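You operate a simulated robot arm through the tools that you are given. There is no shell and no other tool. Be economical: measure what you need, move in short steps, check, and stop when the job is done.

Carry out the task below with a simulated two-armed robot. There is one attempt and no reset: what you move stays moved.

TASK
Prime most of the bare patch on cover TWO, close the grey tin.
Fine: green brush, primer from the grey tin; a narrow rim of the patch may stay bare; the brush goes back in its holder; the lid sits down; keep off the wet primer; the other cover stays bare. A coat counts when it lies all over at full strength: go over it till it gets no stronger.

It is judged by the outcome, as a careful person would: the job done as asked, and still so three seconds after it is handed in. It fails if anything else is knocked over, pushed out of place, dropped, spilled or broken. Lids that push on must go on centred and level and be pressed home; caps that screw on are set level and turned clockwise until they are tight.

THE ROBOT
Two 7-joint arms with two-finger parallel grippers on one trunk, on a base that drives. Base frame: it is fixed to the floor where the robot stands at the start and does not move with it; the origin is under the middle of the robot, x ahead of it, y to its left, z up. Readings come in m, rad, newtons and seconds.
The left shoulder is at the start at [0.05, 0.168, 1.207], the right one opposite. With the tool pointing down near the work surface each hand reaches from about 0.1 to 0.66 m from the robot's upright axis, wherever it stands, measured 20 degrees to its own side. Places, roughly: first cell of the white brush holder [0.5, 0.2, 0.8]; green brush (3x3x17 cm) [0.5, 0.2, 0.9]; grey tin lid (11x11x4 cm) [0.7, -0.1, 0.8]. Payload 1.57 kg a hand.
Tool frame (each hand has its own): the origin (TCP) lies between the finger pads and is the grasp point; the fingertips stand 0.03 m ahead of it; z points along the fingers, y is the line along which they close. The gripper opens to 0.08 m. The fingers are 0.017 m wide and 0.012 m thick; the gripper's body (0.04 by 0.082 m) begins 0.08 m behind the TCP.
Orientation is that of the tool frame in the base frame, as a unit quaternion [x, y, z, w]. With the fingers straight down and closing along the base's y, the tool's x points along the base's -x, its y along +y and its z along -z.

THE INTERFACE
- The arms move only by the tool jog_arm. It takes "left_commands", "right_commands" or both (then of equal length, played together; a hand with none holds still); each is a list of rows, each a list of 3 entries, a list of its own where there are three numbers: the shift along the tool's x, y, z in m, then the turn, a rotation vector about the tool's x, y, z in rad, then the closure in counts, from 0 (fully open) to 255 (shut). In form: [[[x, y, z], [rx, ry, rz], jaw], ...]. A call has 1 to 10 rows; each row is the pose to reach, as a shift and turn from the pose commanded when the call began, along the tool's axes at that moment. Rows are played at 5 a second. More than 0.05 m and 0.15 rad between two rows, or a gripper value outside its range, and nothing of the call is played. A pose out of reach is approached as far as the arm can. The call stops where the force on the tool passes 90 N (or 10 N more than at its start, if that is more) or the arm is blocked; 0.2 s more then pass. Each finger travels about 0.045 m/s and halts on what it meets, pressing with about 26 N; the grip force reading is that of the motor and also rises with nothing between the fingers. The clock runs only during rows and for 0.2 s after the last one: add rows that repeat a pose to give the fingers time. The reply holds the time, the measured pose of the TCP, the force on the tool along the base axes, the opening and the grip force, in the units named above and with some noise, with the torque about the TCP (base axes, N m) and any sound that the robot's microphone picked up, and new pictures: "views" is both (left out), scene, wrist or none (wrist: the cameras of the hands that moved).
- Cameras (640 x 400 px; columns grow to the right, rows downward): "scene" is now at [0.1178, -0.0667, 1.4171]; the picture's right is [-0.57, -0.82, 0.00], its down [-0.49, 0.34, -0.80] and it looks along [0.66, -0.46, -0.60] (base axes); focal length 214 px, centre (320, 200). "left" rides on the left gripper at [0.072, 0.007, -0.122] in its tool frame; the picture's right is [-0.09, 1.00, 0.00], its down [-0.84, -0.08, -0.54] and it looks along [-0.54, -0.05, 0.84] (tool axes); focal length 238 px, centre (320, 200). "right" rides on the right gripper at [0.072, -0.007, -0.122] in its tool frame; the picture's right is [0.09, 1.00, 0.00], its down [-0.84, 0.08, -0.54] and it looks along [-0.54, 0.05, 0.84] (tool axes); focal length 238 px, centre (320, 200). There is no depth. A picture from a camera that has moved, and an enlarged one, comes with that camera's place and axes in the base frame and with its lens. The place of the scene camera against the robot may be out by one fixed shift of up to 0.025 m in any direction.
- move_column(by): slides the trunk up (or, below 0, down) by that many m; the arms and the scene camera ride with it, the base frame stays. It gives what a move gives, with no picture.
- base_move(legs): drives the robot by 1 to 6 legs, each [ahead, left, turn to the left] in m, m and rad, along the robot's own axes; the way and the turn of a leg run together, so that a leg with both is an arc; at most 1.5 m and 3.142 rad a leg. The arms and the cameras ride along, it lands a little off, and it stops where it bumps. It gives what a move gives, and a new picture of the scene camera.
- pan_tilt(pan, tilt): turns the head with the scene camera to pan (to the left, within 1.396 rad either way) and tilt (down, from -0.506 to 1.204), counted from straight ahead of the robot. It gives what a move gives, and a new picture of the scene camera.
- close_up(camera, box): a new picture of the part [left, top, right, bottom] of that camera's present view, enlarged. The clock stands still meanwhile.
- close_job(): hands the job in; it is judged then, once.

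Work in short steps. Places have to be worked out from the pictures, the camera data and where the tool is seen: move nearer, look again, correct. Check each grasp and each placing, and mend what went wrong. You have 120 turns and 260 pictures in all, those below and enlarged ones among them. Open the grippers and draw the arms clear of the work before you hand the job in, unless the task says otherwise; then end with one line.

The tools are called after "Request:" as name(argument=value, ...) on one line, values as JSON. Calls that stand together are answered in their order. jog_arm: Moves the arms, as the interface text tells. Its arguments: {"type":"object","properties":{"left_commands":{"type":"array","items":{"type":"array"}},"right_commands":{"type":"array","items":{"type":"array"}},"views":{"type":"string","enum":["both","scene","wrist","none"]}},"required":[]} The other tools are called the same way: move_column (by) slides the trunk up or down; base_move (legs) drives the base; pan_tilt (pan, tilt) turns the head that bears the scene camera; close_up (camera, box) takes an enlarged picture of a part of a camera's view; close_job () hands the job in.

At the start:

```text
time_s: 0.0
left_position: [0.342, -0.0584, 1.2202]
left_tcp_rot: [-0.001, 1.0, 0.0, 0.001]
left_force: [0.3, 0.6, 0.4]
left_torque: [0.01, -0.02, -0.01]
left_gripper_width: 0.08
left_finger_force: 0.1
right_position: [0.2365, -0.3359, 1.2654]
right_tcp_rot: [-0.001, 1.0, 0.001, -0.001]
right_force: [-0.3, 0.1, 0.8]
right_torque: [0.0, 0.01, 0.0]
right_gripper_width: 0.08
right_finger_force: 0.0
trunk travel left (down, up): [-0.375, 0.068]
robot x, y, heading: [0.0007, -0.0008, 0.003]
head pan, tilt: [-0.606, 0.642]
```

scene: 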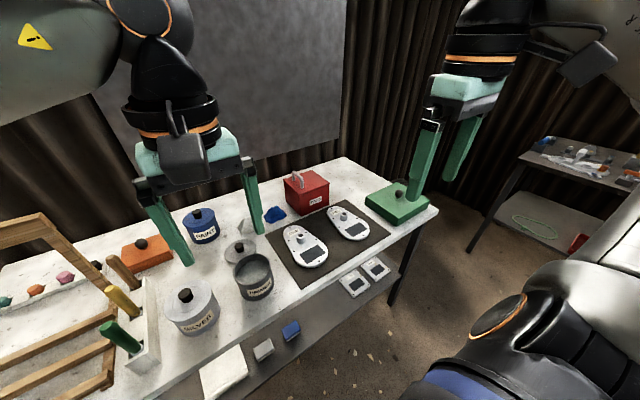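
right: 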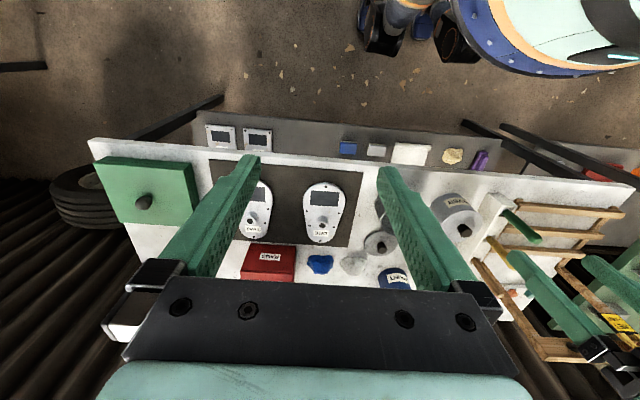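
left: 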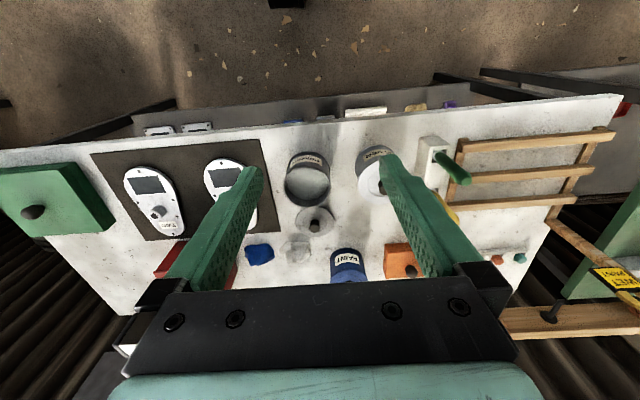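

I start by looking closer at the work area: the covers, the tins and the brush holder.

Request:
close_up(camera="scene", box=[220, 160, 420, 300])

Request:
close_up(camera="left", box=[90, 110, 290, 250])

Request:
close_up(camera="left", box=[270, 110, 490, 250])

```text
2.86 times, centred on (320, 230) of scene
camera zoom: at [0.1178, -0.0667, 1.4171], right [-0.57, -0.82, 0.0], down [-0.49, 0.34, -0.8], along [0.66, -0.46, -0.6], focal length 613 px, centre (320, 114)
```

zoom: 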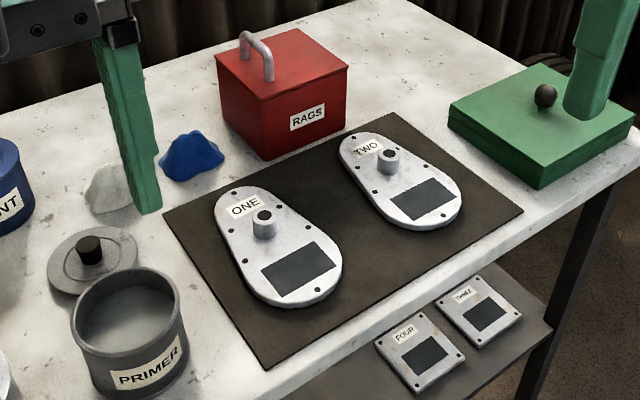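

```text
2.86 times, centred on (190, 180) of left
camera zoom: at [0.2715, -0.0508, 1.3432], right [0.09, 1.0, 0.0], down [0.84, -0.08, 0.54], along [0.54, -0.05, -0.84], focal length 681 px, centre (691, 257)
```

zoom: 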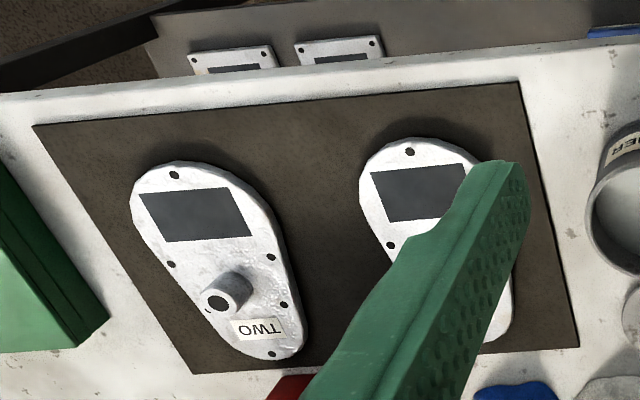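

```text
2.86 times, centred on (380, 180) of left
camera zoom: at [0.2715, -0.0508, 1.3432], right [0.09, 1.0, 0.0], down [0.84, -0.08, 0.54], along [0.54, -0.05, -0.84], focal length 681 px, centre (149, 257)
```

zoom: 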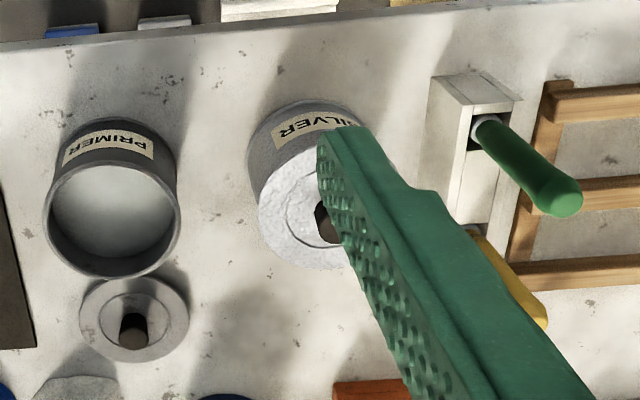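

The patch on TWO (reverse view: near the front edge) is around [0.55,-0.56]; the primer tin is around [0.55,-0.11]; the green brush stands near [0.5,0.195]. I look at the holder with the head.

Request:
pan_tilt(pan=0.3, tilt=0.8)

Request:
close_up(camera="scene", box=[220, 100, 420, 240])

```text
time_s: 1.2
left_position: [0.3416, -0.0581, 1.2197]
left_tcp_rot: [-0.001, 1.0, -0.001, -0.001]
left_force: [-0.9, -0.6, -0.7]
left_torque: [0.01, -0.01, 0.03]
left_gripper_width: 0.0798
left_finger_force: 0.0
right_position: [0.2373, -0.3349, 1.2651]
right_tcp_rot: [-0.001, 1.0, 0.001, -0.001]
right_force: [-0.5, 0.7, -0.6]
right_torque: [0.04, -0.01, -0.04]
right_gripper_width: 0.08
right_finger_force: 0.2
trunk travel left (down, up): [-0.375, 0.068]
robot x, y, heading: [-0.0006, -0.0044, -0.004]
head pan, tilt: [0.3, 0.799]
camera scene: at [0.1233, 0.0066, 1.4039], right [0.29, -0.96, 0.0], down [-0.68, -0.21, -0.7], along [0.67, 0.21, -0.72], focal length 214 px, centre (320, 200)
```

scene: 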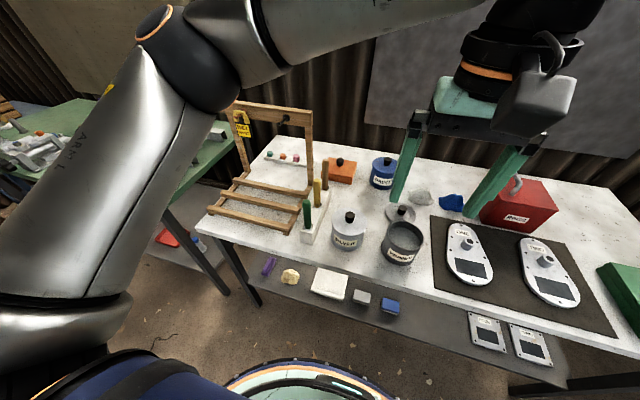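

```text
2.86 times, centred on (320, 170) of scene
camera zoom: at [0.1233, 0.0066, 1.4039], right [0.29, -0.96, 0.0], down [-0.68, -0.21, -0.7], along [0.67, 0.21, -0.72], focal length 613 px, centre (320, 286)
```

zoom: 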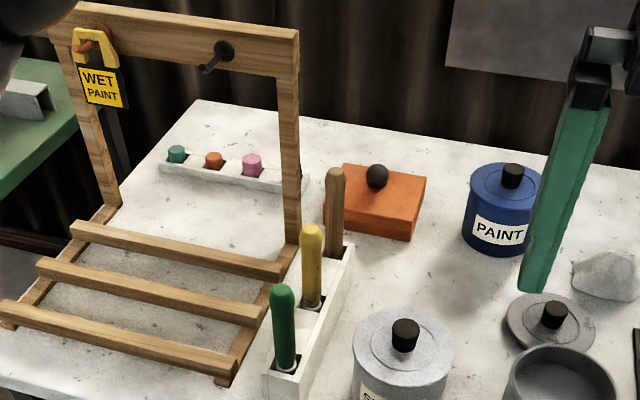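

The path over the holder is clear. I move the left hand above the green brush at height, staying pointing down.

Request:
jog_arm(left_commands=[[[-0.02, 0.035, 0.015], [0, 0, 0], 0], [[-0.04, 0.07, 0.03], [0, 0, 0], 0], [[-0.06, 0.105, 0.045], [0, 0, 0], 0], [[-0.08, 0.14, 0.06], [0, 0, 0], 0], [[-0.1, 0.175, 0.075], [0, 0, 0], 0], [[-0.12, 0.21, 0.085], [0, 0, 0], 0], [[-0.135, 0.23, 0.09], [0, 0, 0], 0], [[-0.15, 0.248, 0.09], [0, 0, 0], 0], [[-0.15, 0.248, 0.09], [0, 0, 0], 0]], views="wrist")

Request:
close_up(camera="left", box=[220, 40, 420, 180])

```text
time_s: 3.2
left_position: [0.4947, 0.192, 1.1302]
left_tcp_rot: [-0.001, 1.0, 0.0, -0.001]
left_force: [0.5, 0.0, 0.8]
left_torque: [-0.01, -0.05, 0.0]
left_gripper_width: 0.08
left_finger_force: 0.0
right_position: [0.2358, -0.3356, 1.2654]
right_tcp_rot: [0.0, 1.0, 0.001, -0.001]
right_force: [-1.0, -0.5, -0.4]
right_torque: [-0.01, 0.0, -0.02]
right_gripper_width: 0.08
right_finger_force: 0.1
trunk travel left (down, up): [-0.375, 0.068]
robot x, y, heading: [0.0003, 0.0008, -0.002]
head pan, tilt: [0.3, 0.799]
camera left: at [0.4231, 0.1982, 1.2533], right [0.09, 1.0, 0.0], down [0.84, -0.08, 0.54], along [0.54, -0.05, -0.84], focal length 238 px, centre (320, 200)
```

left: 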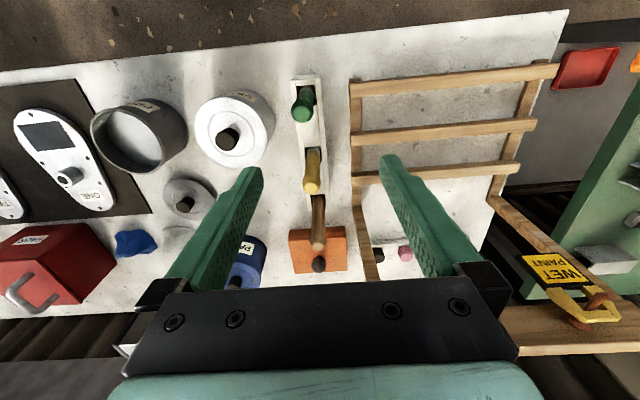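

```text
2.86 times, centred on (320, 110) of left
camera zoom: at [0.4231, 0.1982, 1.2533], right [0.09, 1.0, 0.0], down [0.84, -0.08, 0.54], along [0.54, -0.05, -0.84], focal length 681 px, centre (320, 457)
```

zoom: 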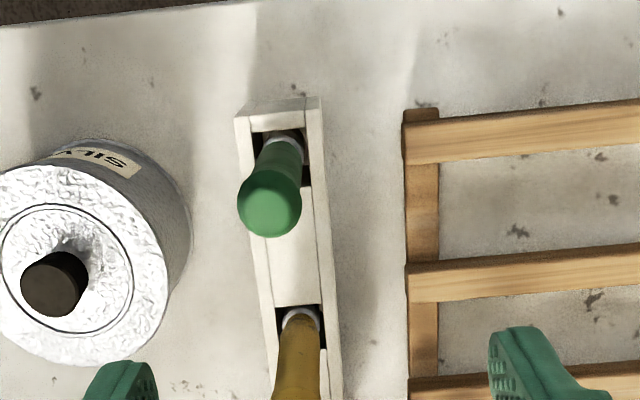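

Triangulating from two wrist views, the brush top is at about [0.48, 0.174, 0.986]. I line up over it and descend partway.

Request:
jog_arm(left_commands=[[[0.017, -0.017, 0.0], [0, 0, 0], 0], [[0.017, -0.017, 0.04], [0, 0, 0], 0], [[0.017, -0.017, 0.08], [0, 0, 0], 0], [[0.017, -0.017, 0.1], [0, 0, 0], 0], [[0.017, -0.017, 0.1], [0, 0, 0], 0]], views="wrist")

```text
time_s: 4.4
left_position: [0.4775, 0.1753, 1.0303]
left_tcp_rot: [-0.001, 1.0, 0.0, 0.0]
left_force: [-0.1, -1.2, 0.5]
left_torque: [-0.02, 0.01, 0.0]
left_gripper_width: 0.0804
left_finger_force: 0.0
right_position: [0.2362, -0.3346, 1.2658]
right_tcp_rot: [-0.001, 1.0, 0.001, -0.001]
right_force: [-0.4, 0.9, 0.2]
right_torque: [0.01, 0.03, 0.01]
right_gripper_width: 0.08
right_finger_force: 0.1
trunk travel left (down, up): [-0.375, 0.068]
robot x, y, heading: [0.0004, 0.0001, 0.001]
head pan, tilt: [0.3, 0.799]
camera left: at [0.4051, 0.1817, 1.1534], right [0.09, 1.0, 0.0], down [0.84, -0.08, 0.54], along [0.54, -0.05, -0.84], focal length 238 px, centre (320, 200)
```

left: 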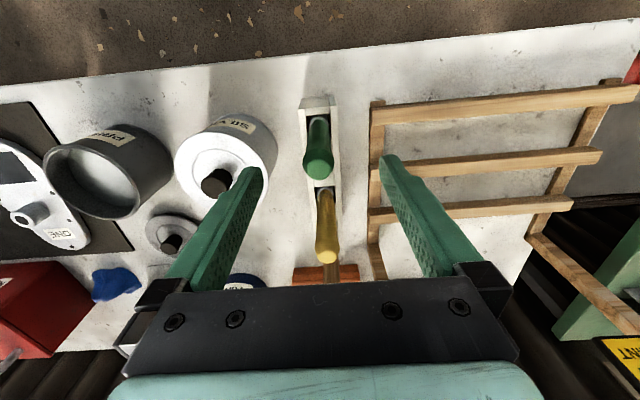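

Aligned. I descend to z≈0.943 and close on the handle.

Request:
jog_arm(left_commands=[[[-0.004, -0.002, 0.04], [0, 0, 0], 0], [[-0.004, -0.002, 0.07], [0, 0, 0], 0], [[-0.004, -0.002, 0.087], [0, 0, 0], 0], [[-0.004, -0.002, 0.087], [0, 0, 0], 100], [[-0.004, -0.002, 0.087], [0, 0, 0], 160], [[-0.004, -0.002, 0.087], [0, 0, 0], 255], [[-0.004, -0.002, 0.087], [0, 0, 0], 255], [[-0.004, -0.002, 0.087], [0, 0, 0], 255], [[-0.004, -0.002, 0.087], [0, 0, 0], 255], [[-0.004, -0.002, 0.087], [0, 0, 0], 255]], views="both")

```text
time_s: 6.6
left_position: [0.4795, 0.1706, 0.9446]
left_tcp_rot: [-0.001, 1.0, 0.0, 0.0]
left_force: [0.4, -0.1, -0.2]
left_torque: [-0.03, -0.05, -0.02]
left_gripper_width: 0.0205
left_finger_force: 26.2
right_position: [0.2359, -0.3358, 1.2664]
right_tcp_rot: [-0.001, 1.0, 0.001, -0.002]
right_force: [1.4, -0.4, 0.1]
right_torque: [0.03, -0.03, 0.01]
right_gripper_width: 0.0799
right_finger_force: 0.1
trunk travel left (down, up): [-0.375, 0.068]
robot x, y, heading: [-0.0032, -0.002, -0.005]
head pan, tilt: [0.3, 0.799]
camera scene: at [0.1233, 0.0067, 1.4039], right [0.3, -0.96, 0.0], down [-0.68, -0.21, -0.7], along [0.67, 0.21, -0.72], focal length 214 px, centre (320, 200)
camera left: at [0.4081, 0.1783, 1.0673], right [0.09, 1.0, 0.0], down [0.84, -0.08, 0.54], along [0.54, -0.05, -0.84], focal length 238 px, centre (320, 200)
```

scene: 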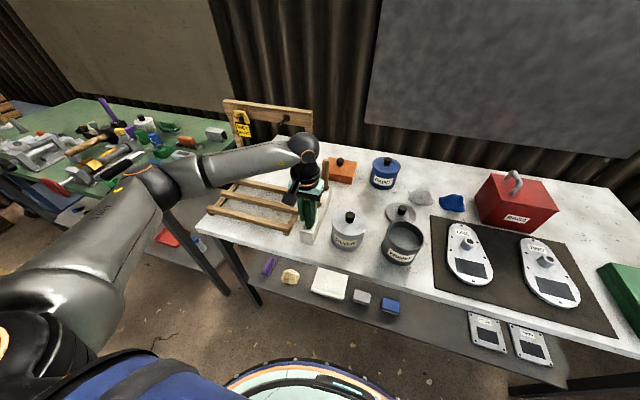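
left: 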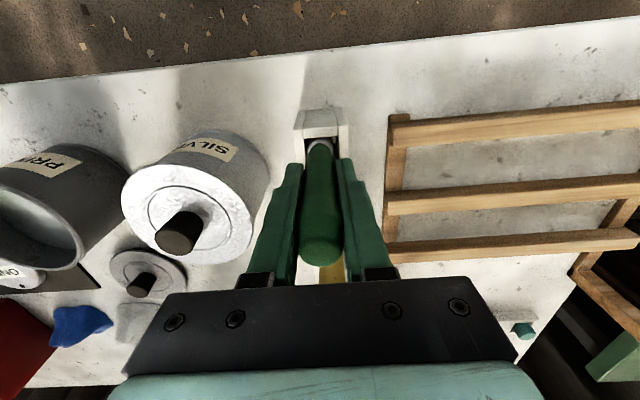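

Grasped at [0.4795, 0.1706, 0.9446] (width 20.5 mm). I lift it straight out.

Request:
jog_arm(left_commands=[[[0, 0, -0.03], [0, 0, 0], 255], [[0, 0, -0.07], [0, 0, 0], 255], [[0, 0, -0.11], [0, 0, 0], 255], [[0, 0, -0.15], [0, 0, 0], 255], [[0, 0, -0.18], [0, 0, 0], 255], [[0, 0, -0.18], [0, 0, 0], 255]], views="wrist")

Request:
close_up(camera="scene", box=[240, 90, 440, 230])

```text
time_s: 8.0
left_position: [0.4799, 0.172, 1.1231]
left_tcp_rot: [-0.002, 1.0, 0.0, -0.001]
left_force: [0.3, 0.3, -1.0]
left_torque: [0.02, 0.02, 0.02]
left_gripper_width: 0.0206
left_finger_force: 26.3
right_position: [0.2364, -0.3361, 1.2658]
right_tcp_rot: [-0.001, 1.0, 0.0, -0.001]
right_force: [0.3, -0.5, -0.5]
right_torque: [0.02, 0.02, -0.03]
right_gripper_width: 0.08
right_finger_force: 0.0
trunk travel left (down, up): [-0.375, 0.068]
robot x, y, heading: [0.0009, -0.0014, -0.002]
head pan, tilt: [0.3, 0.799]
camera left: at [0.4082, 0.179, 1.2464], right [0.09, 1.0, 0.0], down [0.84, -0.08, 0.54], along [0.54, -0.05, -0.84], focal length 238 px, centre (320, 200)
```

left: 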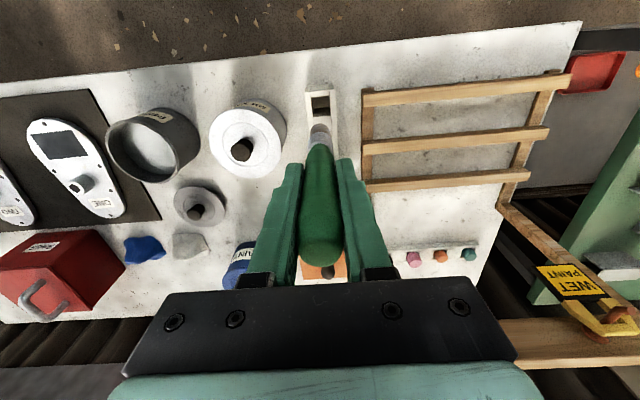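

```text
2.86 times, centred on (340, 160) of scene
camera zoom: at [0.1234, 0.0068, 1.4039], right [0.3, -0.96, 0.0], down [-0.69, -0.21, -0.7], along [0.67, 0.21, -0.72], focal length 613 px, centre (263, 314)
```

zoom: 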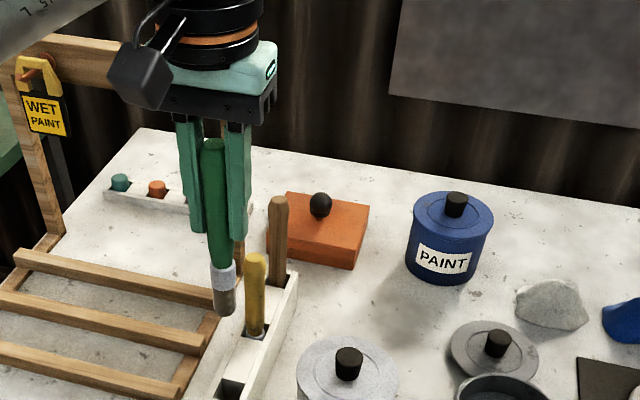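

The brush is out; the tip is about 0.128 m below the TCP. I carry it at this height across to near the primer tin and look.

Request:
jog_arm(left_commands=[[[0, -0.04, 0], [0, 0, 0], 255], [[0, -0.085, 0], [0, 0, 0], 255], [[0, -0.13, 0], [0, 0, 0], 255], [[0, -0.175, 0], [0, 0, 0], 255], [[0, -0.22, 0], [0, 0, 0], 255], [[0, -0.26, 0], [0, 0, 0], 255], [[0, -0.28, 0], [0, 0, 0], 255], [[0, -0.28, 0], [0, 0, 0], 255]], views="wrist")

Request:
close_up(camera="left", box=[220, 60, 420, 200])

Request:
close_up(camera="scene", box=[300, 120, 500, 280])

```text
time_s: 9.8
left_position: [0.4802, -0.1099, 1.123]
left_tcp_rot: [0.0, 1.0, -0.001, -0.001]
left_force: [-0.2, 0.0, 0.8]
left_torque: [0.01, -0.02, -0.04]
left_gripper_width: 0.0205
left_finger_force: 26.1
right_position: [0.2363, -0.3369, 1.2662]
right_tcp_rot: [-0.002, 1.0, 0.001, -0.001]
right_force: [0.6, 0.4, -0.4]
right_torque: [0.01, 0.02, 0.0]
right_gripper_width: 0.0802
right_finger_force: 0.0
trunk travel left (down, up): [-0.375, 0.068]
robot x, y, heading: [-0.0071, -0.0006, -0.001]
head pan, tilt: [0.3, 0.799]
camera left: at [0.4092, -0.1033, 1.2463], right [0.09, 1.0, 0.0], down [0.84, -0.08, 0.54], along [0.54, -0.05, -0.84], focal length 238 px, centre (320, 200)
```

left: 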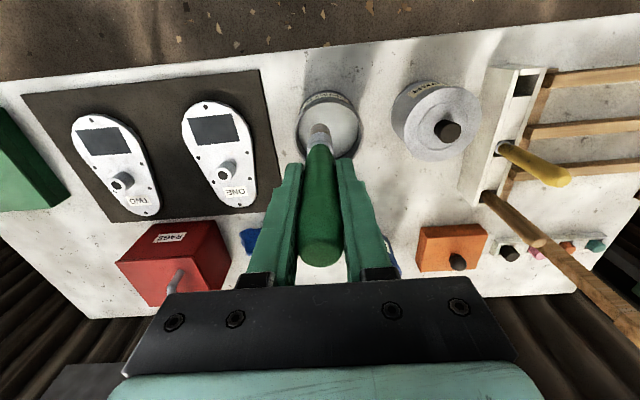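

```text
2.86 times, centred on (320, 130) of left
camera zoom: at [0.4092, -0.1033, 1.2463], right [0.09, 1.0, 0.0], down [0.84, -0.08, 0.54], along [0.54, -0.05, -0.84], focal length 681 px, centre (320, 400)
```

zoom: 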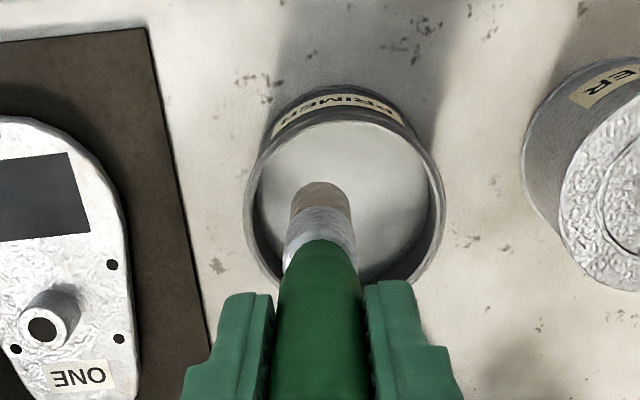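

```text
2.50 times, centred on (400, 200) of scene
camera zoom: at [0.1234, 0.0068, 1.4039], right [0.3, -0.96, 0.0], down [-0.68, -0.21, -0.7], along [0.67, 0.21, -0.72], focal length 536 px, centre (120, 200)
```

zoom: 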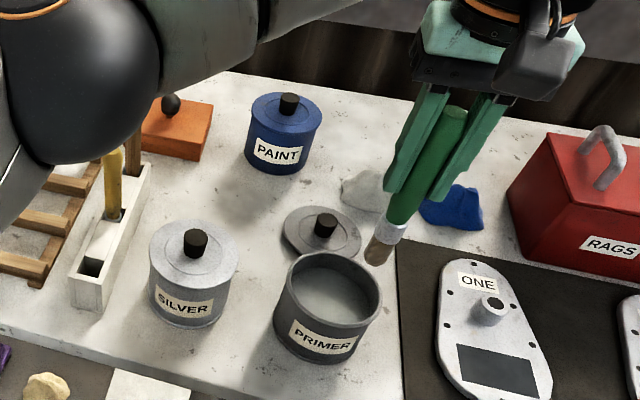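

The tin centre comes out at about [0.515, -0.100], rim z≈0.897. I move over it and lower the bristles into the primer.

Request:
jog_arm(left_commands=[[[-0.035, 0.009, 0], [0, 0, 0], 255], [[-0.035, 0.009, 0.04], [0, 0, 0], 255], [[-0.035, 0.009, 0.08], [0, 0, 0], 255], [[-0.035, 0.009, 0.11], [0, 0, 0], 255], [[-0.035, 0.009, 0.125], [0, 0, 0], 255], [[-0.035, 0.009, 0.125], [0, 0, 0], 255]], views="wrist")

Request:
close_up(camera="scene", box=[320, 160, 460, 280])

```text
time_s: 11.2
left_position: [0.5141, -0.1, 0.9976]
left_tcp_rot: [-0.001, 1.0, 0.0, -0.001]
left_force: [0.2, 0.0, -0.7]
left_torque: [-0.01, -0.01, 0.01]
left_gripper_width: 0.0204
left_finger_force: 25.9
left hand out of reach, approached as far as the arm can: row 1
right_position: [0.2375, -0.3359, 1.2652]
right_tcp_rot: [-0.001, 1.0, 0.0, -0.001]
right_force: [-1.2, 0.4, -0.7]
right_torque: [-0.03, 0.02, -0.02]
right_gripper_width: 0.0801
right_finger_force: 0.1
trunk travel left (down, up): [-0.375, 0.068]
robot x, y, heading: [-0.0016, 0.0005, -0.007]
head pan, tilt: [0.3, 0.799]
camera left: at [0.4426, -0.0933, 1.1205], right [0.09, 1.0, 0.0], down [0.84, -0.08, 0.54], along [0.54, -0.05, -0.84], focal length 238 px, centre (320, 200)
```

left: 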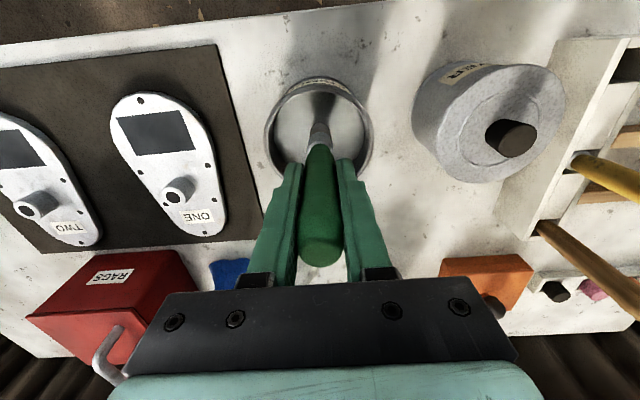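

```text
3.33 times, centred on (390, 220) of scene
camera zoom: at [0.1233, 0.0066, 1.4039], right [0.3, -0.96, 0.0], down [-0.68, -0.21, -0.7], along [0.67, 0.21, -0.72], focal length 715 px, centre (87, 133)
```

zoom: 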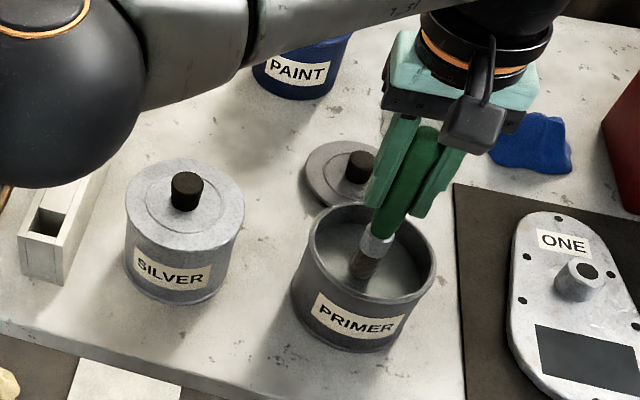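

Clear of the rim and the tip is near the surface. I dip 2 cm deeper and look.

Request:
jog_arm(left_commands=[[[0.0, 0, 0.01], [0, 0, 0], 255], [[0.0, 0, 0.02], [0, 0, 0], 255], [[0.0, 0, 0.02], [0, 0, 0], 255], [[0.0, 0, 0.02], [0, 0, 0], 255]], views="none")

Request:
close_up(camera="scene", box=[340, 180, 440, 280])

```text
time_s: 12.2
left_position: [0.5135, -0.0999, 0.9801]
left_tcp_rot: [0.0, 1.0, -0.001, 0.002]
left_force: [0.7, -1.2, 21.5]
left_torque: [-0.15, -0.16, 0.02]
left_gripper_width: 0.0202
left_finger_force: 25.4
right_position: [0.2347, -0.3352, 1.2667]
right_tcp_rot: [-0.002, 1.0, -0.001, 0.0]
right_force: [-0.5, 0.2, 0.3]
right_torque: [-0.03, -0.01, -0.02]
right_gripper_width: 0.0799
right_finger_force: 0.0
trunk travel left (down, up): [-0.375, 0.068]
robot x, y, heading: [-0.0011, 0.0011, 0.001]
head pan, tilt: [0.3, 0.799]
```

```text
4.00 times, centred on (390, 230) of scene
camera zoom: at [0.1212, 0.0069, 1.4042], right [0.3, -0.96, 0.0], down [-0.68, -0.21, -0.7], along [0.67, 0.21, -0.72], focal length 858 px, centre (40, 80)
```

zoom: 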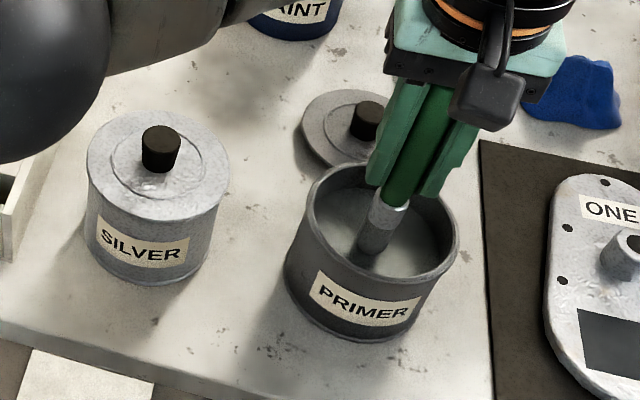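

21 N: the tip is pressing on the primer's surface. I lift out and check whether the bristles are loaded.

Request:
jog_arm(left_commands=[[[0.0, 0, -0.01], [0, 0, 0], 255], [[0.0, 0, -0.05], [0, 0, 0], 255], [[0.0, 0, -0.09], [0, 0, 0], 255], [[0.0, 0, -0.12], [0, 0, 0], 255], [[0.0, 0, -0.12], [0, 0, 0], 255]], views="none")

Request:
close_up(camera="scene", box=[340, 120, 480, 240])

Request:
close_up(camera="left", box=[250, 60, 390, 200])

```text
time_s: 13.4
left_position: [0.5137, -0.0972, 1.0983]
left_tcp_rot: [-0.001, 1.0, -0.001, -0.001]
left_force: [-0.3, 0.2, 0.0]
left_torque: [0.0, 0.04, 0.0]
left_gripper_width: 0.0202
left_finger_force: 25.8
left hand out of reach, approached as far as the arm can: row 4, 5
right_position: [0.2375, -0.3363, 1.2656]
right_tcp_rot: [-0.001, 1.0, 0.0, -0.001]
right_force: [0.8, 0.4, 0.0]
right_torque: [0.01, 0.01, -0.01]
right_gripper_width: 0.08
right_finger_force: 0.1
trunk travel left (down, up): [-0.375, 0.068]
robot x, y, heading: [-0.0025, 0.0025, 0.001]
head pan, tilt: [0.3, 0.799]
```

```text
3.33 times, centred on (410, 180) of scene
camera zoom: at [0.1234, 0.0065, 1.4039], right [0.3, -0.96, 0.0], down [-0.69, -0.21, -0.7], along [0.67, 0.21, -0.72], focal length 715 px, centre (20, 267)
```

zoom: 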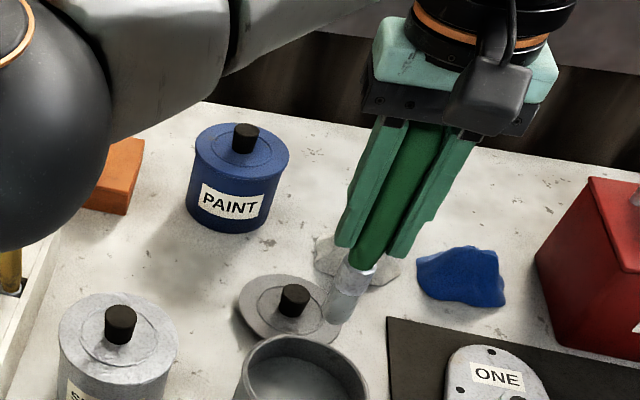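

```text
2.86 times, centred on (320, 130) of left
camera zoom: at [0.4408, -0.09, 1.2208], right [0.09, 1.0, 0.0], down [0.84, -0.08, 0.54], along [0.54, -0.05, -0.84], focal length 681 px, centre (320, 400)
```

zoom: 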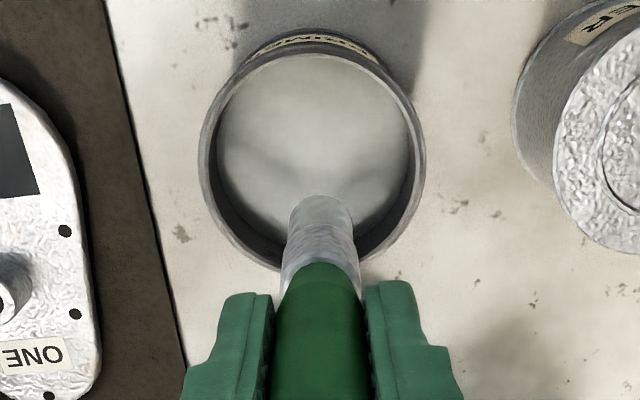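

The bristles are now grey with primer. Now I drive the base 0.5 m to the right so the left hand can work over cover TWO.

Request:
base_move(legs=[[0, -0.52, 0]])

Request:
close_up(camera="left", box=[220, 40, 420, 180])

```text
time_s: 18.5
left_position: [0.5114, -0.6255, 1.0982]
left_tcp_rot: [0.0, 1.0, 0.0, 0.0]
left_force: [0.1, -0.1, -0.2]
left_torque: [0.01, 0.02, 0.03]
left_gripper_width: 0.0205
left_finger_force: 25.8
right_position: [0.2355, -0.8647, 1.2654]
right_tcp_rot: [0.001, 1.0, 0.0, 0.0]
right_force: [0.3, 0.3, 0.5]
right_torque: [0.03, -0.01, 0.0]
right_gripper_width: 0.0799
right_finger_force: 0.1
trunk travel left (down, up): [-0.375, 0.068]
robot x, y, heading: [-0.0018, -0.5262, -0.005]
head pan, tilt: [0.3, 0.799]
camera scene: at [0.123, -0.5218, 1.4039], right [0.29, -0.96, 0.0], down [-0.69, -0.21, -0.7], along [0.67, 0.21, -0.72], focal length 214 px, centre (320, 200)
```

scene: 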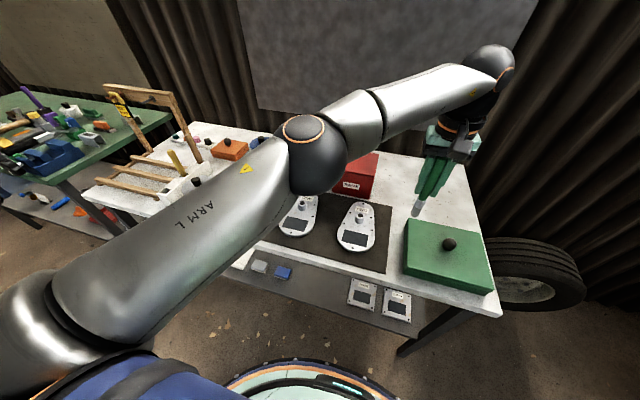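

```text
2.86 times, centred on (320, 110) of left
camera zoom: at [0.4404, -0.6187, 1.2207], right [0.09, 1.0, 0.0], down [0.84, -0.08, 0.54], along [0.54, -0.05, -0.84], focal length 681 px, centre (320, 457)
```

zoom: 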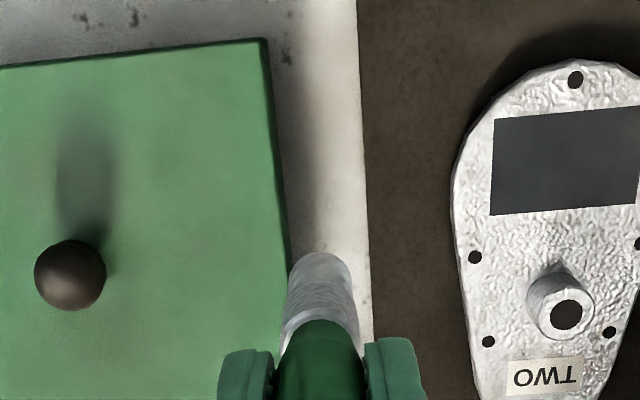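

Triangulated patch centre ≈[0.515,-0.496,0.841], about 0.048 (x) by 0.08 (y) m. I move the brush above the patch centre and verify from the camera.

Request:
jog_arm(left_commands=[[[0.0, 0.045, 0], [0, 0, 0], 255], [[-0.003, 0.09, 0.0], [0, 0, 0], 255], [[-0.003, 0.13, 0.02], [0, 0, 0], 255], [[-0.003, 0.13, 0.06], [0, 0, 0], 255], [[-0.003, 0.13, 0.09], [0, 0, 0], 255], [[-0.003, 0.13, 0.09], [0, 0, 0], 255]], views="none")

Request:
close_up(camera="left", box=[220, 40, 420, 180])

Request:
pan_tilt(pan=-0.1, tilt=0.9)

```text
time_s: 19.9
left_position: [0.5149, -0.4951, 1.0063]
left_tcp_rot: [0.0, 1.0, 0.0, 0.001]
left_force: [-0.2, -0.1, -0.8]
left_torque: [0.0, -0.01, 0.01]
left_gripper_width: 0.0204
left_finger_force: 25.9
right_position: [0.2354, -0.8647, 1.2661]
right_tcp_rot: [-0.001, 1.0, 0.0, -0.001]
right_force: [0.3, 0.0, 0.1]
right_torque: [-0.01, -0.02, 0.0]
right_gripper_width: 0.0798
right_finger_force: 0.1
trunk travel left (down, up): [-0.375, 0.068]
robot x, y, heading: [-0.0005, -0.5289, -0.005]
head pan, tilt: [0.3, 0.799]
```

```text
2.86 times, centred on (320, 110) of left
camera zoom: at [0.4432, -0.4878, 1.1294], right [0.09, 1.0, 0.0], down [0.84, -0.08, 0.54], along [0.54, -0.05, -0.84], focal length 681 px, centre (320, 457)
```

zoom: 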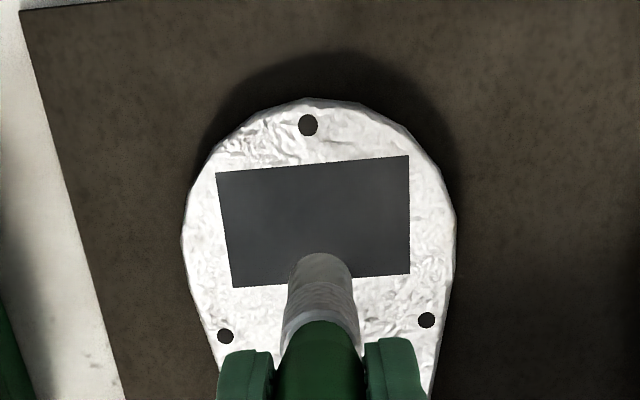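

```text
time_s: 20.8
left_position: [0.5149, -0.4955, 1.0075]
left_tcp_rot: [0.0, 1.0, -0.001, 0.001]
left_force: [0.1, 0.7, -0.7]
left_torque: [-0.04, 0.0, -0.03]
left_gripper_width: 0.0203
left_finger_force: 26.1
right_position: [0.2367, -0.8641, 1.2653]
right_tcp_rot: [0.0, 1.0, 0.0, -0.002]
right_force: [0.0, 0.4, 0.7]
right_torque: [-0.03, 0.01, -0.01]
right_gripper_width: 0.0801
right_finger_force: 0.1
trunk travel left (down, up): [-0.375, 0.068]
robot x, y, heading: [-0.0008, -0.5284, 0.001]
head pan, tilt: [-0.099, 0.901]
camera scene: at [0.121, -0.5529, 1.396], right [-0.1, -0.99, 0.0], down [-0.78, 0.08, -0.62], along [0.62, -0.06, -0.78], focal length 214 px, centre (320, 200)
```

scene: 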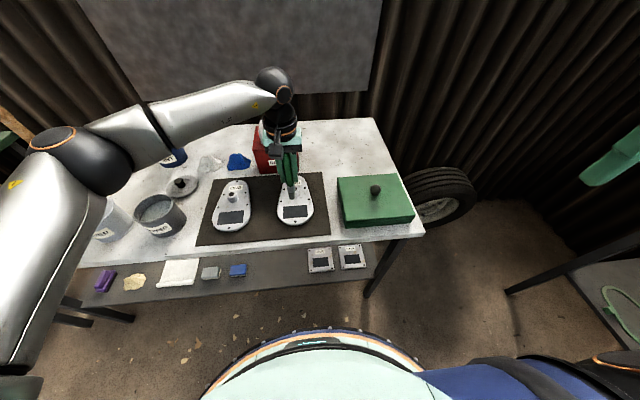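

The patch spans x 0.491–0.538, y −0.535…−0.457. I lower to light contact at the first stroke's start corner.

Request:
jog_arm(left_commands=[[[0.012, -0.028, 0.01], [0, 0, 0], 255], [[0.012, -0.028, 0.03], [0, 0, 0], 255], [[0.012, -0.028, 0.035], [0, 0, 0], 255], [[0.012, -0.028, 0.038], [0, 0, 0], 255], [[0.012, -0.028, 0.038], [0, 0, 0], 255]], views="none")

Request:
close_up(camera="left", box=[220, 40, 420, 180])

```text
time_s: 22.0
left_position: [0.5026, -0.5236, 0.9698]
left_tcp_rot: [0.0, 1.0, -0.001, 0.001]
left_force: [-0.3, -0.1, -0.9]
left_torque: [0.03, 0.01, 0.03]
left_gripper_width: 0.0204
left_finger_force: 26.0
right_position: [0.2348, -0.8642, 1.2658]
right_tcp_rot: [0.0, 1.0, 0.001, -0.001]
right_force: [-0.3, 0.2, -1.0]
right_torque: [-0.02, 0.04, 0.01]
right_gripper_width: 0.08
right_finger_force: 0.1
trunk travel left (down, up): [-0.375, 0.068]
robot x, y, heading: [-0.0019, -0.5243, -0.003]
head pan, tilt: [-0.099, 0.901]
```

```text
2.86 times, centred on (320, 110) of left
camera zoom: at [0.4311, -0.5167, 1.0925], right [0.09, 1.0, 0.0], down [0.84, -0.08, 0.54], along [0.54, -0.05, -0.84], focal length 681 px, centre (320, 457)
```

zoom: 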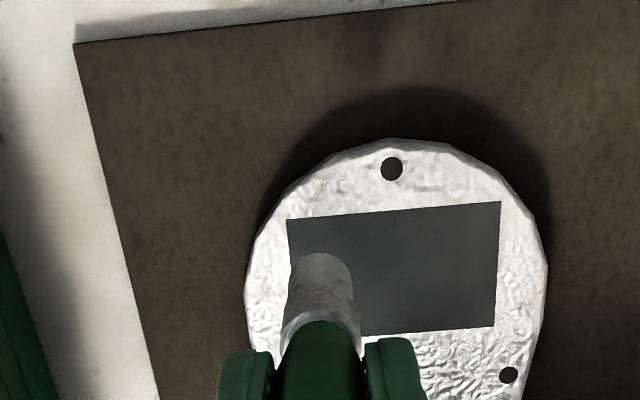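

No contact yet; lower 4 mm more.

Request:
jog_arm(left_commands=[[[0, 0, 0.002], [0, 0, 0], 255], [[0, 0, 0.004], [0, 0, 0], 255], [[0, 0, 0.004], [0, 0, 0], 255]], views="none")

```text
time_s: 22.8
left_position: [0.5029, -0.5242, 0.9652]
left_tcp_rot: [0.0, 1.0, -0.001, 0.001]
left_force: [-0.2, -0.3, -0.2]
left_torque: [0.01, 0.01, 0.01]
left_gripper_width: 0.0206
left_finger_force: 25.8
right_position: [0.2351, -0.8636, 1.2659]
right_tcp_rot: [0.0, 1.0, 0.002, 0.0]
right_force: [0.1, 0.2, 0.9]
right_torque: [-0.02, -0.04, 0.0]
right_gripper_width: 0.08
right_finger_force: 0.1
trunk travel left (down, up): [-0.375, 0.068]
robot x, y, heading: [-0.0028, -0.5272, -0.001]
head pan, tilt: [-0.099, 0.901]
```

Still free; another 4 mm.

Request:
jog_arm(left_commands=[[[0, 0, 0.002], [0, 0, 0], 255], [[0, 0, 0.004], [0, 0, 0], 255], [[0, 0, 0.004], [0, 0, 0], 255]], views="none")

Request:
close_up(camera="left", box=[270, 60, 420, 180])

```text
time_s: 23.6
left_position: [0.5026, -0.5247, 0.9619]
left_tcp_rot: [0.001, 1.0, 0.0, 0.001]
left_force: [-1.0, -0.7, -0.8]
left_torque: [0.02, -0.02, 0.04]
left_gripper_width: 0.0206
left_finger_force: 26.0
right_position: [0.2339, -0.8642, 1.2649]
right_tcp_rot: [0.0, 1.0, 0.0, -0.001]
right_force: [-0.1, 0.0, 0.5]
right_torque: [0.05, -0.02, 0.01]
right_gripper_width: 0.0799
right_finger_force: 0.1
trunk travel left (down, up): [-0.375, 0.068]
robot x, y, heading: [0.0026, -0.5271, 0.003]
head pan, tilt: [-0.099, 0.901]
```

```text
3.33 times, centred on (345, 120) of left
camera zoom: at [0.4315, -0.5176, 1.0841], right [0.09, 1.0, 0.0], down [0.84, -0.08, 0.54], along [0.54, -0.05, -0.84], focal length 794 px, centre (237, 467)
```

zoom: 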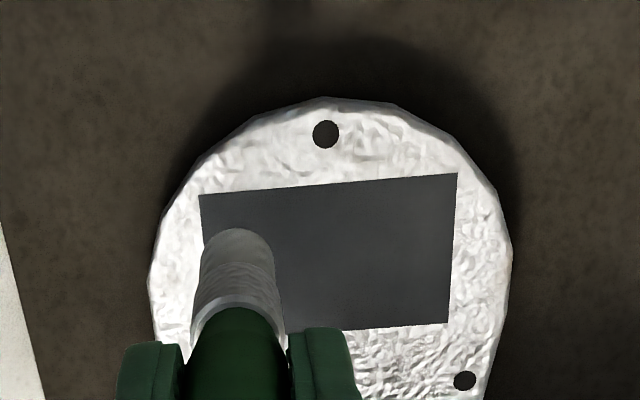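

Keep lowering in 5 mm.

Request:
jog_arm(left_commands=[[[0, 0, 0.002], [0, 0, 0], 255], [[0, 0, 0.005], [0, 0, 0], 255], [[0, 0, 0.005], [0, 0, 0], 255]], views="none")

```text
time_s: 24.4
left_position: [0.503, -0.524, 0.9564]
left_tcp_rot: [0.0, 1.0, -0.001, 0.0]
left_force: [-0.5, 1.2, -0.9]
left_torque: [0.01, 0.02, 0.01]
left_gripper_width: 0.0205
left_finger_force: 25.6
right_position: [0.2349, -0.864, 1.2652]
right_tcp_rot: [0.0, 1.0, 0.001, 0.0]
right_force: [0.7, 0.8, -0.2]
right_torque: [0.0, -0.01, 0.0]
right_gripper_width: 0.0802
right_finger_force: 0.0
trunk travel left (down, up): [-0.375, 0.068]
robot x, y, heading: [0.0007, -0.5295, -0.0]
head pan, tilt: [-0.099, 0.901]
```

Still free; 4 mm more and a close look.

Request:
jog_arm(left_commands=[[[0, 0, 0.002], [0, 0, 0], 255], [[0, 0, 0.004], [0, 0, 0], 255], [[0, 0, 0.004], [0, 0, 0], 255]], views="none")

Request:
close_up(camera="scene", box=[250, 160, 350, 240])

Request:
close_up(camera="left", box=[270, 60, 420, 180])

```text
time_s: 25.2
left_position: [0.5028, -0.5247, 0.952]
left_tcp_rot: [0.001, 1.0, -0.002, 0.001]
left_force: [0.2, 0.7, -0.3]
left_torque: [0.01, 0.03, 0.0]
left_gripper_width: 0.0205
left_finger_force: 25.8
right_position: [0.2363, -0.863, 1.2658]
right_tcp_rot: [0.0, 1.0, 0.001, 0.0]
right_force: [-0.6, -1.1, -0.5]
right_torque: [0.02, -0.01, 0.01]
right_gripper_width: 0.0798
right_finger_force: 0.1
trunk travel left (down, up): [-0.375, 0.068]
robot x, y, heading: [0.0016, -0.528, -0.002]
head pan, tilt: [-0.099, 0.901]
```

```text
5.00 times, centred on (300, 200) of scene
camera zoom: at [0.121, -0.553, 1.396], right [-0.1, -0.99, 0.0], down [-0.78, 0.08, -0.62], along [0.62, -0.06, -0.78], focal length 1072 px, centre (420, 200)
```

zoom: 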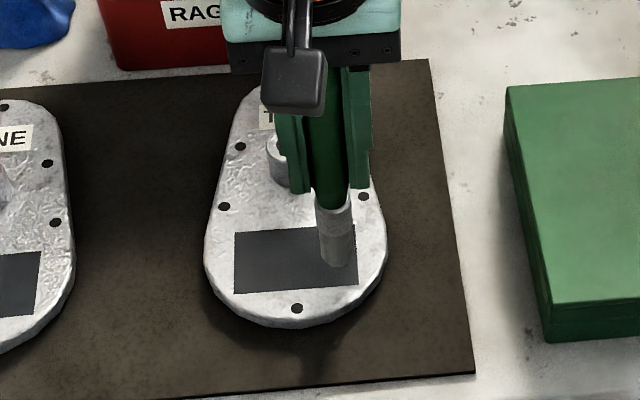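

```text
3.33 times, centred on (345, 120) of left
camera zoom: at [0.4311, -0.5169, 1.0751], right [0.09, 1.0, 0.0], down [0.84, -0.08, 0.54], along [0.54, -0.05, -0.84], focal length 794 px, centre (237, 467)
```

zoom: 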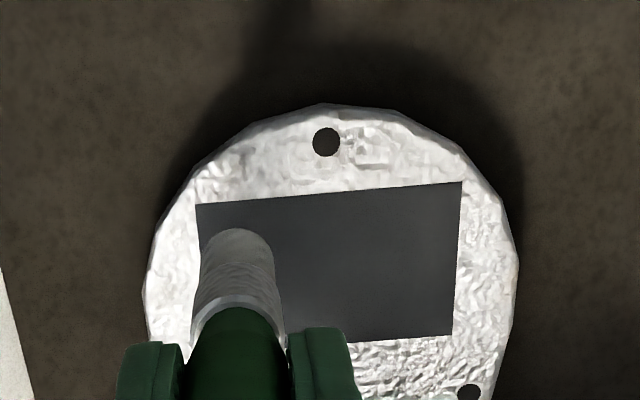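

Shadow suggests the tip is very near. Another 5 mm.

Request:
jog_arm(left_commands=[[[0, 0, 0.002], [0, 0, 0], 255], [[0, 0, 0.005], [0, 0, 0], 255], [[0, 0, 0.005], [0, 0, 0], 255]], views="none")

```text
time_s: 26.0
left_position: [0.5034, -0.5234, 0.9477]
left_tcp_rot: [0.0, 1.0, -0.002, 0.001]
left_force: [0.6, 0.2, -0.1]
left_torque: [0.0, 0.0, 0.0]
left_gripper_width: 0.0206
left_finger_force: 26.3
right_position: [0.2368, -0.8641, 1.265]
right_tcp_rot: [0.0, 1.0, 0.001, -0.001]
right_force: [-0.2, 0.7, -0.9]
right_torque: [-0.01, -0.03, -0.02]
right_gripper_width: 0.0802
right_finger_force: 0.0
trunk travel left (down, up): [-0.375, 0.068]
robot x, y, heading: [-0.0022, -0.5251, 0.001]
head pan, tilt: [-0.099, 0.901]
```

Another 4 mm.

Request:
jog_arm(left_commands=[[[0, 0, 0.002], [0, 0, 0], 255], [[0, 0, 0.004], [0, 0, 0], 255], [[0, 0, 0.004], [0, 0, 0], 255]], views="none")

Request:
close_up(camera="scene", box=[270, 180, 330, 228])

```text
time_s: 26.8
left_position: [0.5024, -0.5241, 0.9441]
left_tcp_rot: [0.001, 1.0, -0.001, 0.002]
left_force: [-0.3, -0.1, -0.8]
left_torque: [0.01, 0.02, 0.02]
left_gripper_width: 0.0204
left_finger_force: 25.5
right_position: [0.2358, -0.8647, 1.2656]
right_tcp_rot: [0.001, 1.0, 0.001, -0.001]
right_force: [-0.4, -0.1, 0.4]
right_torque: [-0.01, -0.03, 0.0]
right_gripper_width: 0.0799
right_finger_force: 0.2
trunk travel left (down, up): [-0.375, 0.068]
robot x, y, heading: [0.0029, -0.5282, -0.002]
head pan, tilt: [-0.099, 0.901]
```

```text
8.33 times, centred on (300, 204) of scene
camera zoom: at [0.121, -0.553, 1.396], right [-0.1, -0.99, 0.0], down [-0.78, 0.08, -0.62], along [0.62, -0.06, -0.78], focal length 1787 px, centre (487, 167)
```

zoom: 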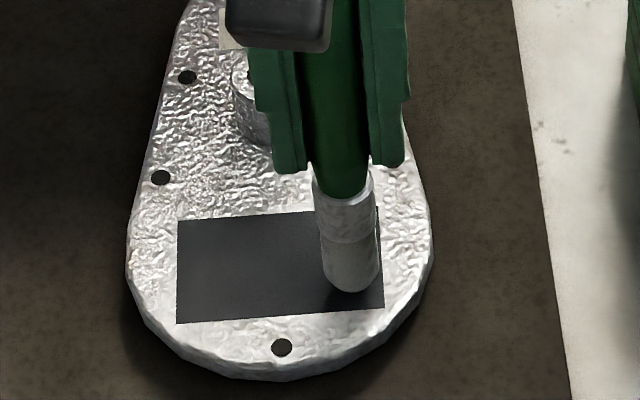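

Very close now; 3 mm more.

Request:
jog_arm(left_commands=[[[0, 0, 0.0015], [0, 0, 0], 255], [[0, 0, 0.003], [0, 0, 0], 255], [[0, 0, 0.003], [0, 0, 0], 255]], views="none")

```text
time_s: 27.6
left_position: [0.5027, -0.5228, 0.9411]
left_tcp_rot: [0.0, 1.0, 0.0, 0.001]
left_force: [-0.2, 0.8, 0.1]
left_torque: [-0.05, 0.0, 0.01]
left_gripper_width: 0.0205
left_finger_force: 25.9
right_position: [0.2374, -0.8637, 1.2645]
right_tcp_rot: [0.0, 1.0, 0.0, -0.001]
right_force: [-0.3, -0.8, -0.1]
right_torque: [0.03, 0.02, 0.04]
right_gripper_width: 0.0799
right_finger_force: 0.1
trunk travel left (down, up): [-0.375, 0.068]
robot x, y, heading: [0.0032, -0.529, 0.003]
head pan, tilt: [-0.099, 0.901]
```

Another 3 mm.

Request:
jog_arm(left_commands=[[[0, 0, 0.0015], [0, 0, 0], 255], [[0, 0, 0.003], [0, 0, 0], 255], [[0, 0, 0.003], [0, 0, 0], 255]], views="none")

Request:
close_up(camera="scene", box=[270, 180, 330, 228])

Request:
close_up(camera="left", box=[270, 60, 420, 180])

```text
time_s: 28.4
left_position: [0.503, -0.5233, 0.9389]
left_tcp_rot: [0.0, 1.0, -0.001, 0.0]
left_force: [0.0, 0.9, 2.4]
left_torque: [0.04, 0.02, 0.02]
left_gripper_width: 0.0205
left_finger_force: 26.4
right_position: [0.2351, -0.8648, 1.2668]
right_tcp_rot: [0.0, 1.0, 0.0, 0.0]
right_force: [0.2, 0.2, -1.2]
right_torque: [-0.01, -0.01, -0.01]
right_gripper_width: 0.0798
right_finger_force: 0.1
trunk travel left (down, up): [-0.375, 0.068]
robot x, y, heading: [0.0025, -0.5327, -0.007]
head pan, tilt: [-0.099, 0.901]
```

```text
8.33 times, centred on (300, 204) of scene
camera zoom: at [0.1207, -0.5529, 1.3961], right [-0.1, -0.99, 0.0], down [-0.78, 0.08, -0.62], along [0.62, -0.06, -0.78], focal length 1787 px, centre (487, 167)
```

zoom: 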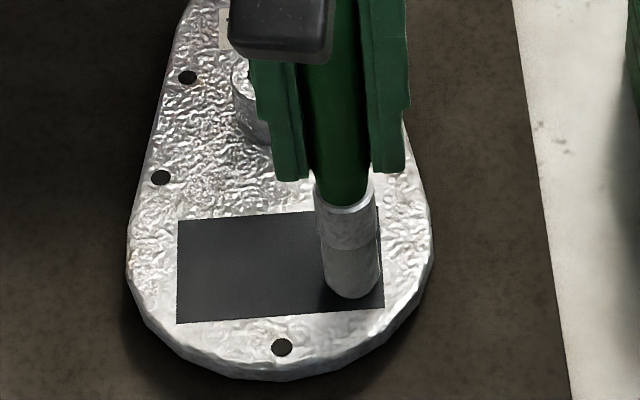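

```text
3.33 times, centred on (345, 120) of left
camera zoom: at [0.4315, -0.517, 1.0611], right [0.09, 1.0, 0.0], down [0.84, -0.08, 0.54], along [0.54, -0.05, -0.84], focal length 794 px, centre (237, 467)
```

zoom: 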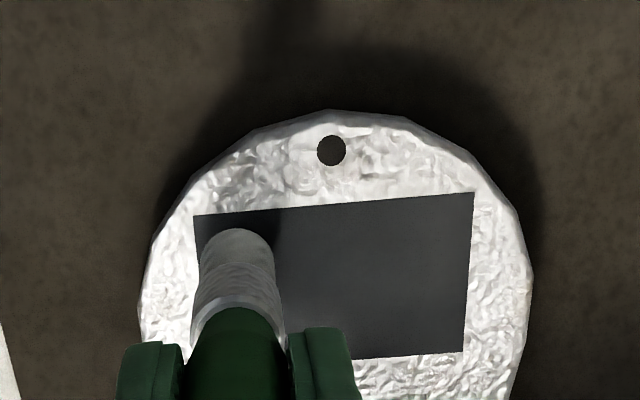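

Contact (2.4 N) at TCP z≈0.939. Relative to the patch, brush front gap is ~6 mm and side gap ~2 mm. I press slightly and make the first strokes along y.

Request:
jog_arm(left_commands=[[[0.003, 0.0, 0.0015], [0, 0, 0], 255], [[0.003, 0.0185, 0.0015], [0, 0, 0], 255], [[0.003, 0.037, 0.0015], [0, 0, 0], 255], [[0.003, 0.055, 0.0015], [0, 0, 0], 255], [[-0.003, 0.055, 0.0015], [0, 0, 0], 255], [[-0.003, 0.037, 0.0015], [0, 0, 0], 255], [[-0.003, 0.0185, 0.0015], [0, 0, 0], 255], [[-0.003, 0.0, 0.0015], [0, 0, 0], 255]], views="none")

Request:
close_up(camera="left", box=[270, 60, 420, 180])

Request:
close_up(camera="scene", box=[270, 180, 330, 228])

```text
time_s: 30.2
left_position: [0.5048, -0.5228, 0.9375]
left_tcp_rot: [-0.001, 1.0, 0.0, 0.002]
left_force: [0.2, 6.1, 17.9]
left_torque: [0.61, -0.09, 0.05]
left_gripper_width: 0.0206
left_finger_force: 26.0
right_position: [0.2339, -0.864, 1.2659]
right_tcp_rot: [0.0, 1.0, -0.001, 0.0]
right_force: [0.4, 0.3, 0.2]
right_torque: [-0.03, -0.02, 0.0]
right_gripper_width: 0.0799
right_finger_force: 0.1
trunk travel left (down, up): [-0.375, 0.068]
robot x, y, heading: [-0.0, -0.5295, 0.001]
head pan, tilt: [-0.099, 0.901]
```

```text
3.33 times, centred on (345, 120) of left
camera zoom: at [0.4333, -0.5165, 1.0599], right [0.09, 1.0, 0.0], down [0.84, -0.08, 0.54], along [0.54, -0.05, -0.84], focal length 794 px, centre (237, 467)
```

zoom: 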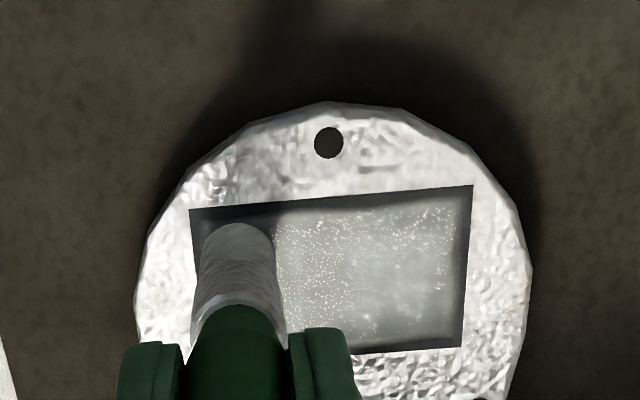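

```text
8.33 times, centred on (300, 204) of scene
camera zoom: at [0.1193, -0.5527, 1.3962], right [-0.1, -0.99, 0.0], down [-0.78, 0.08, -0.62], along [0.62, -0.06, -0.78], focal length 1787 px, centre (487, 167)
```

zoom: 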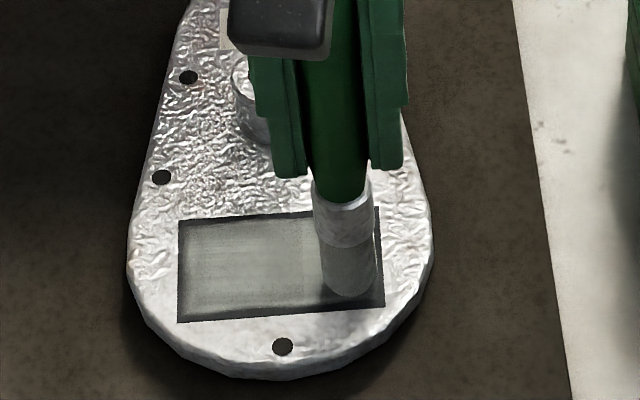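

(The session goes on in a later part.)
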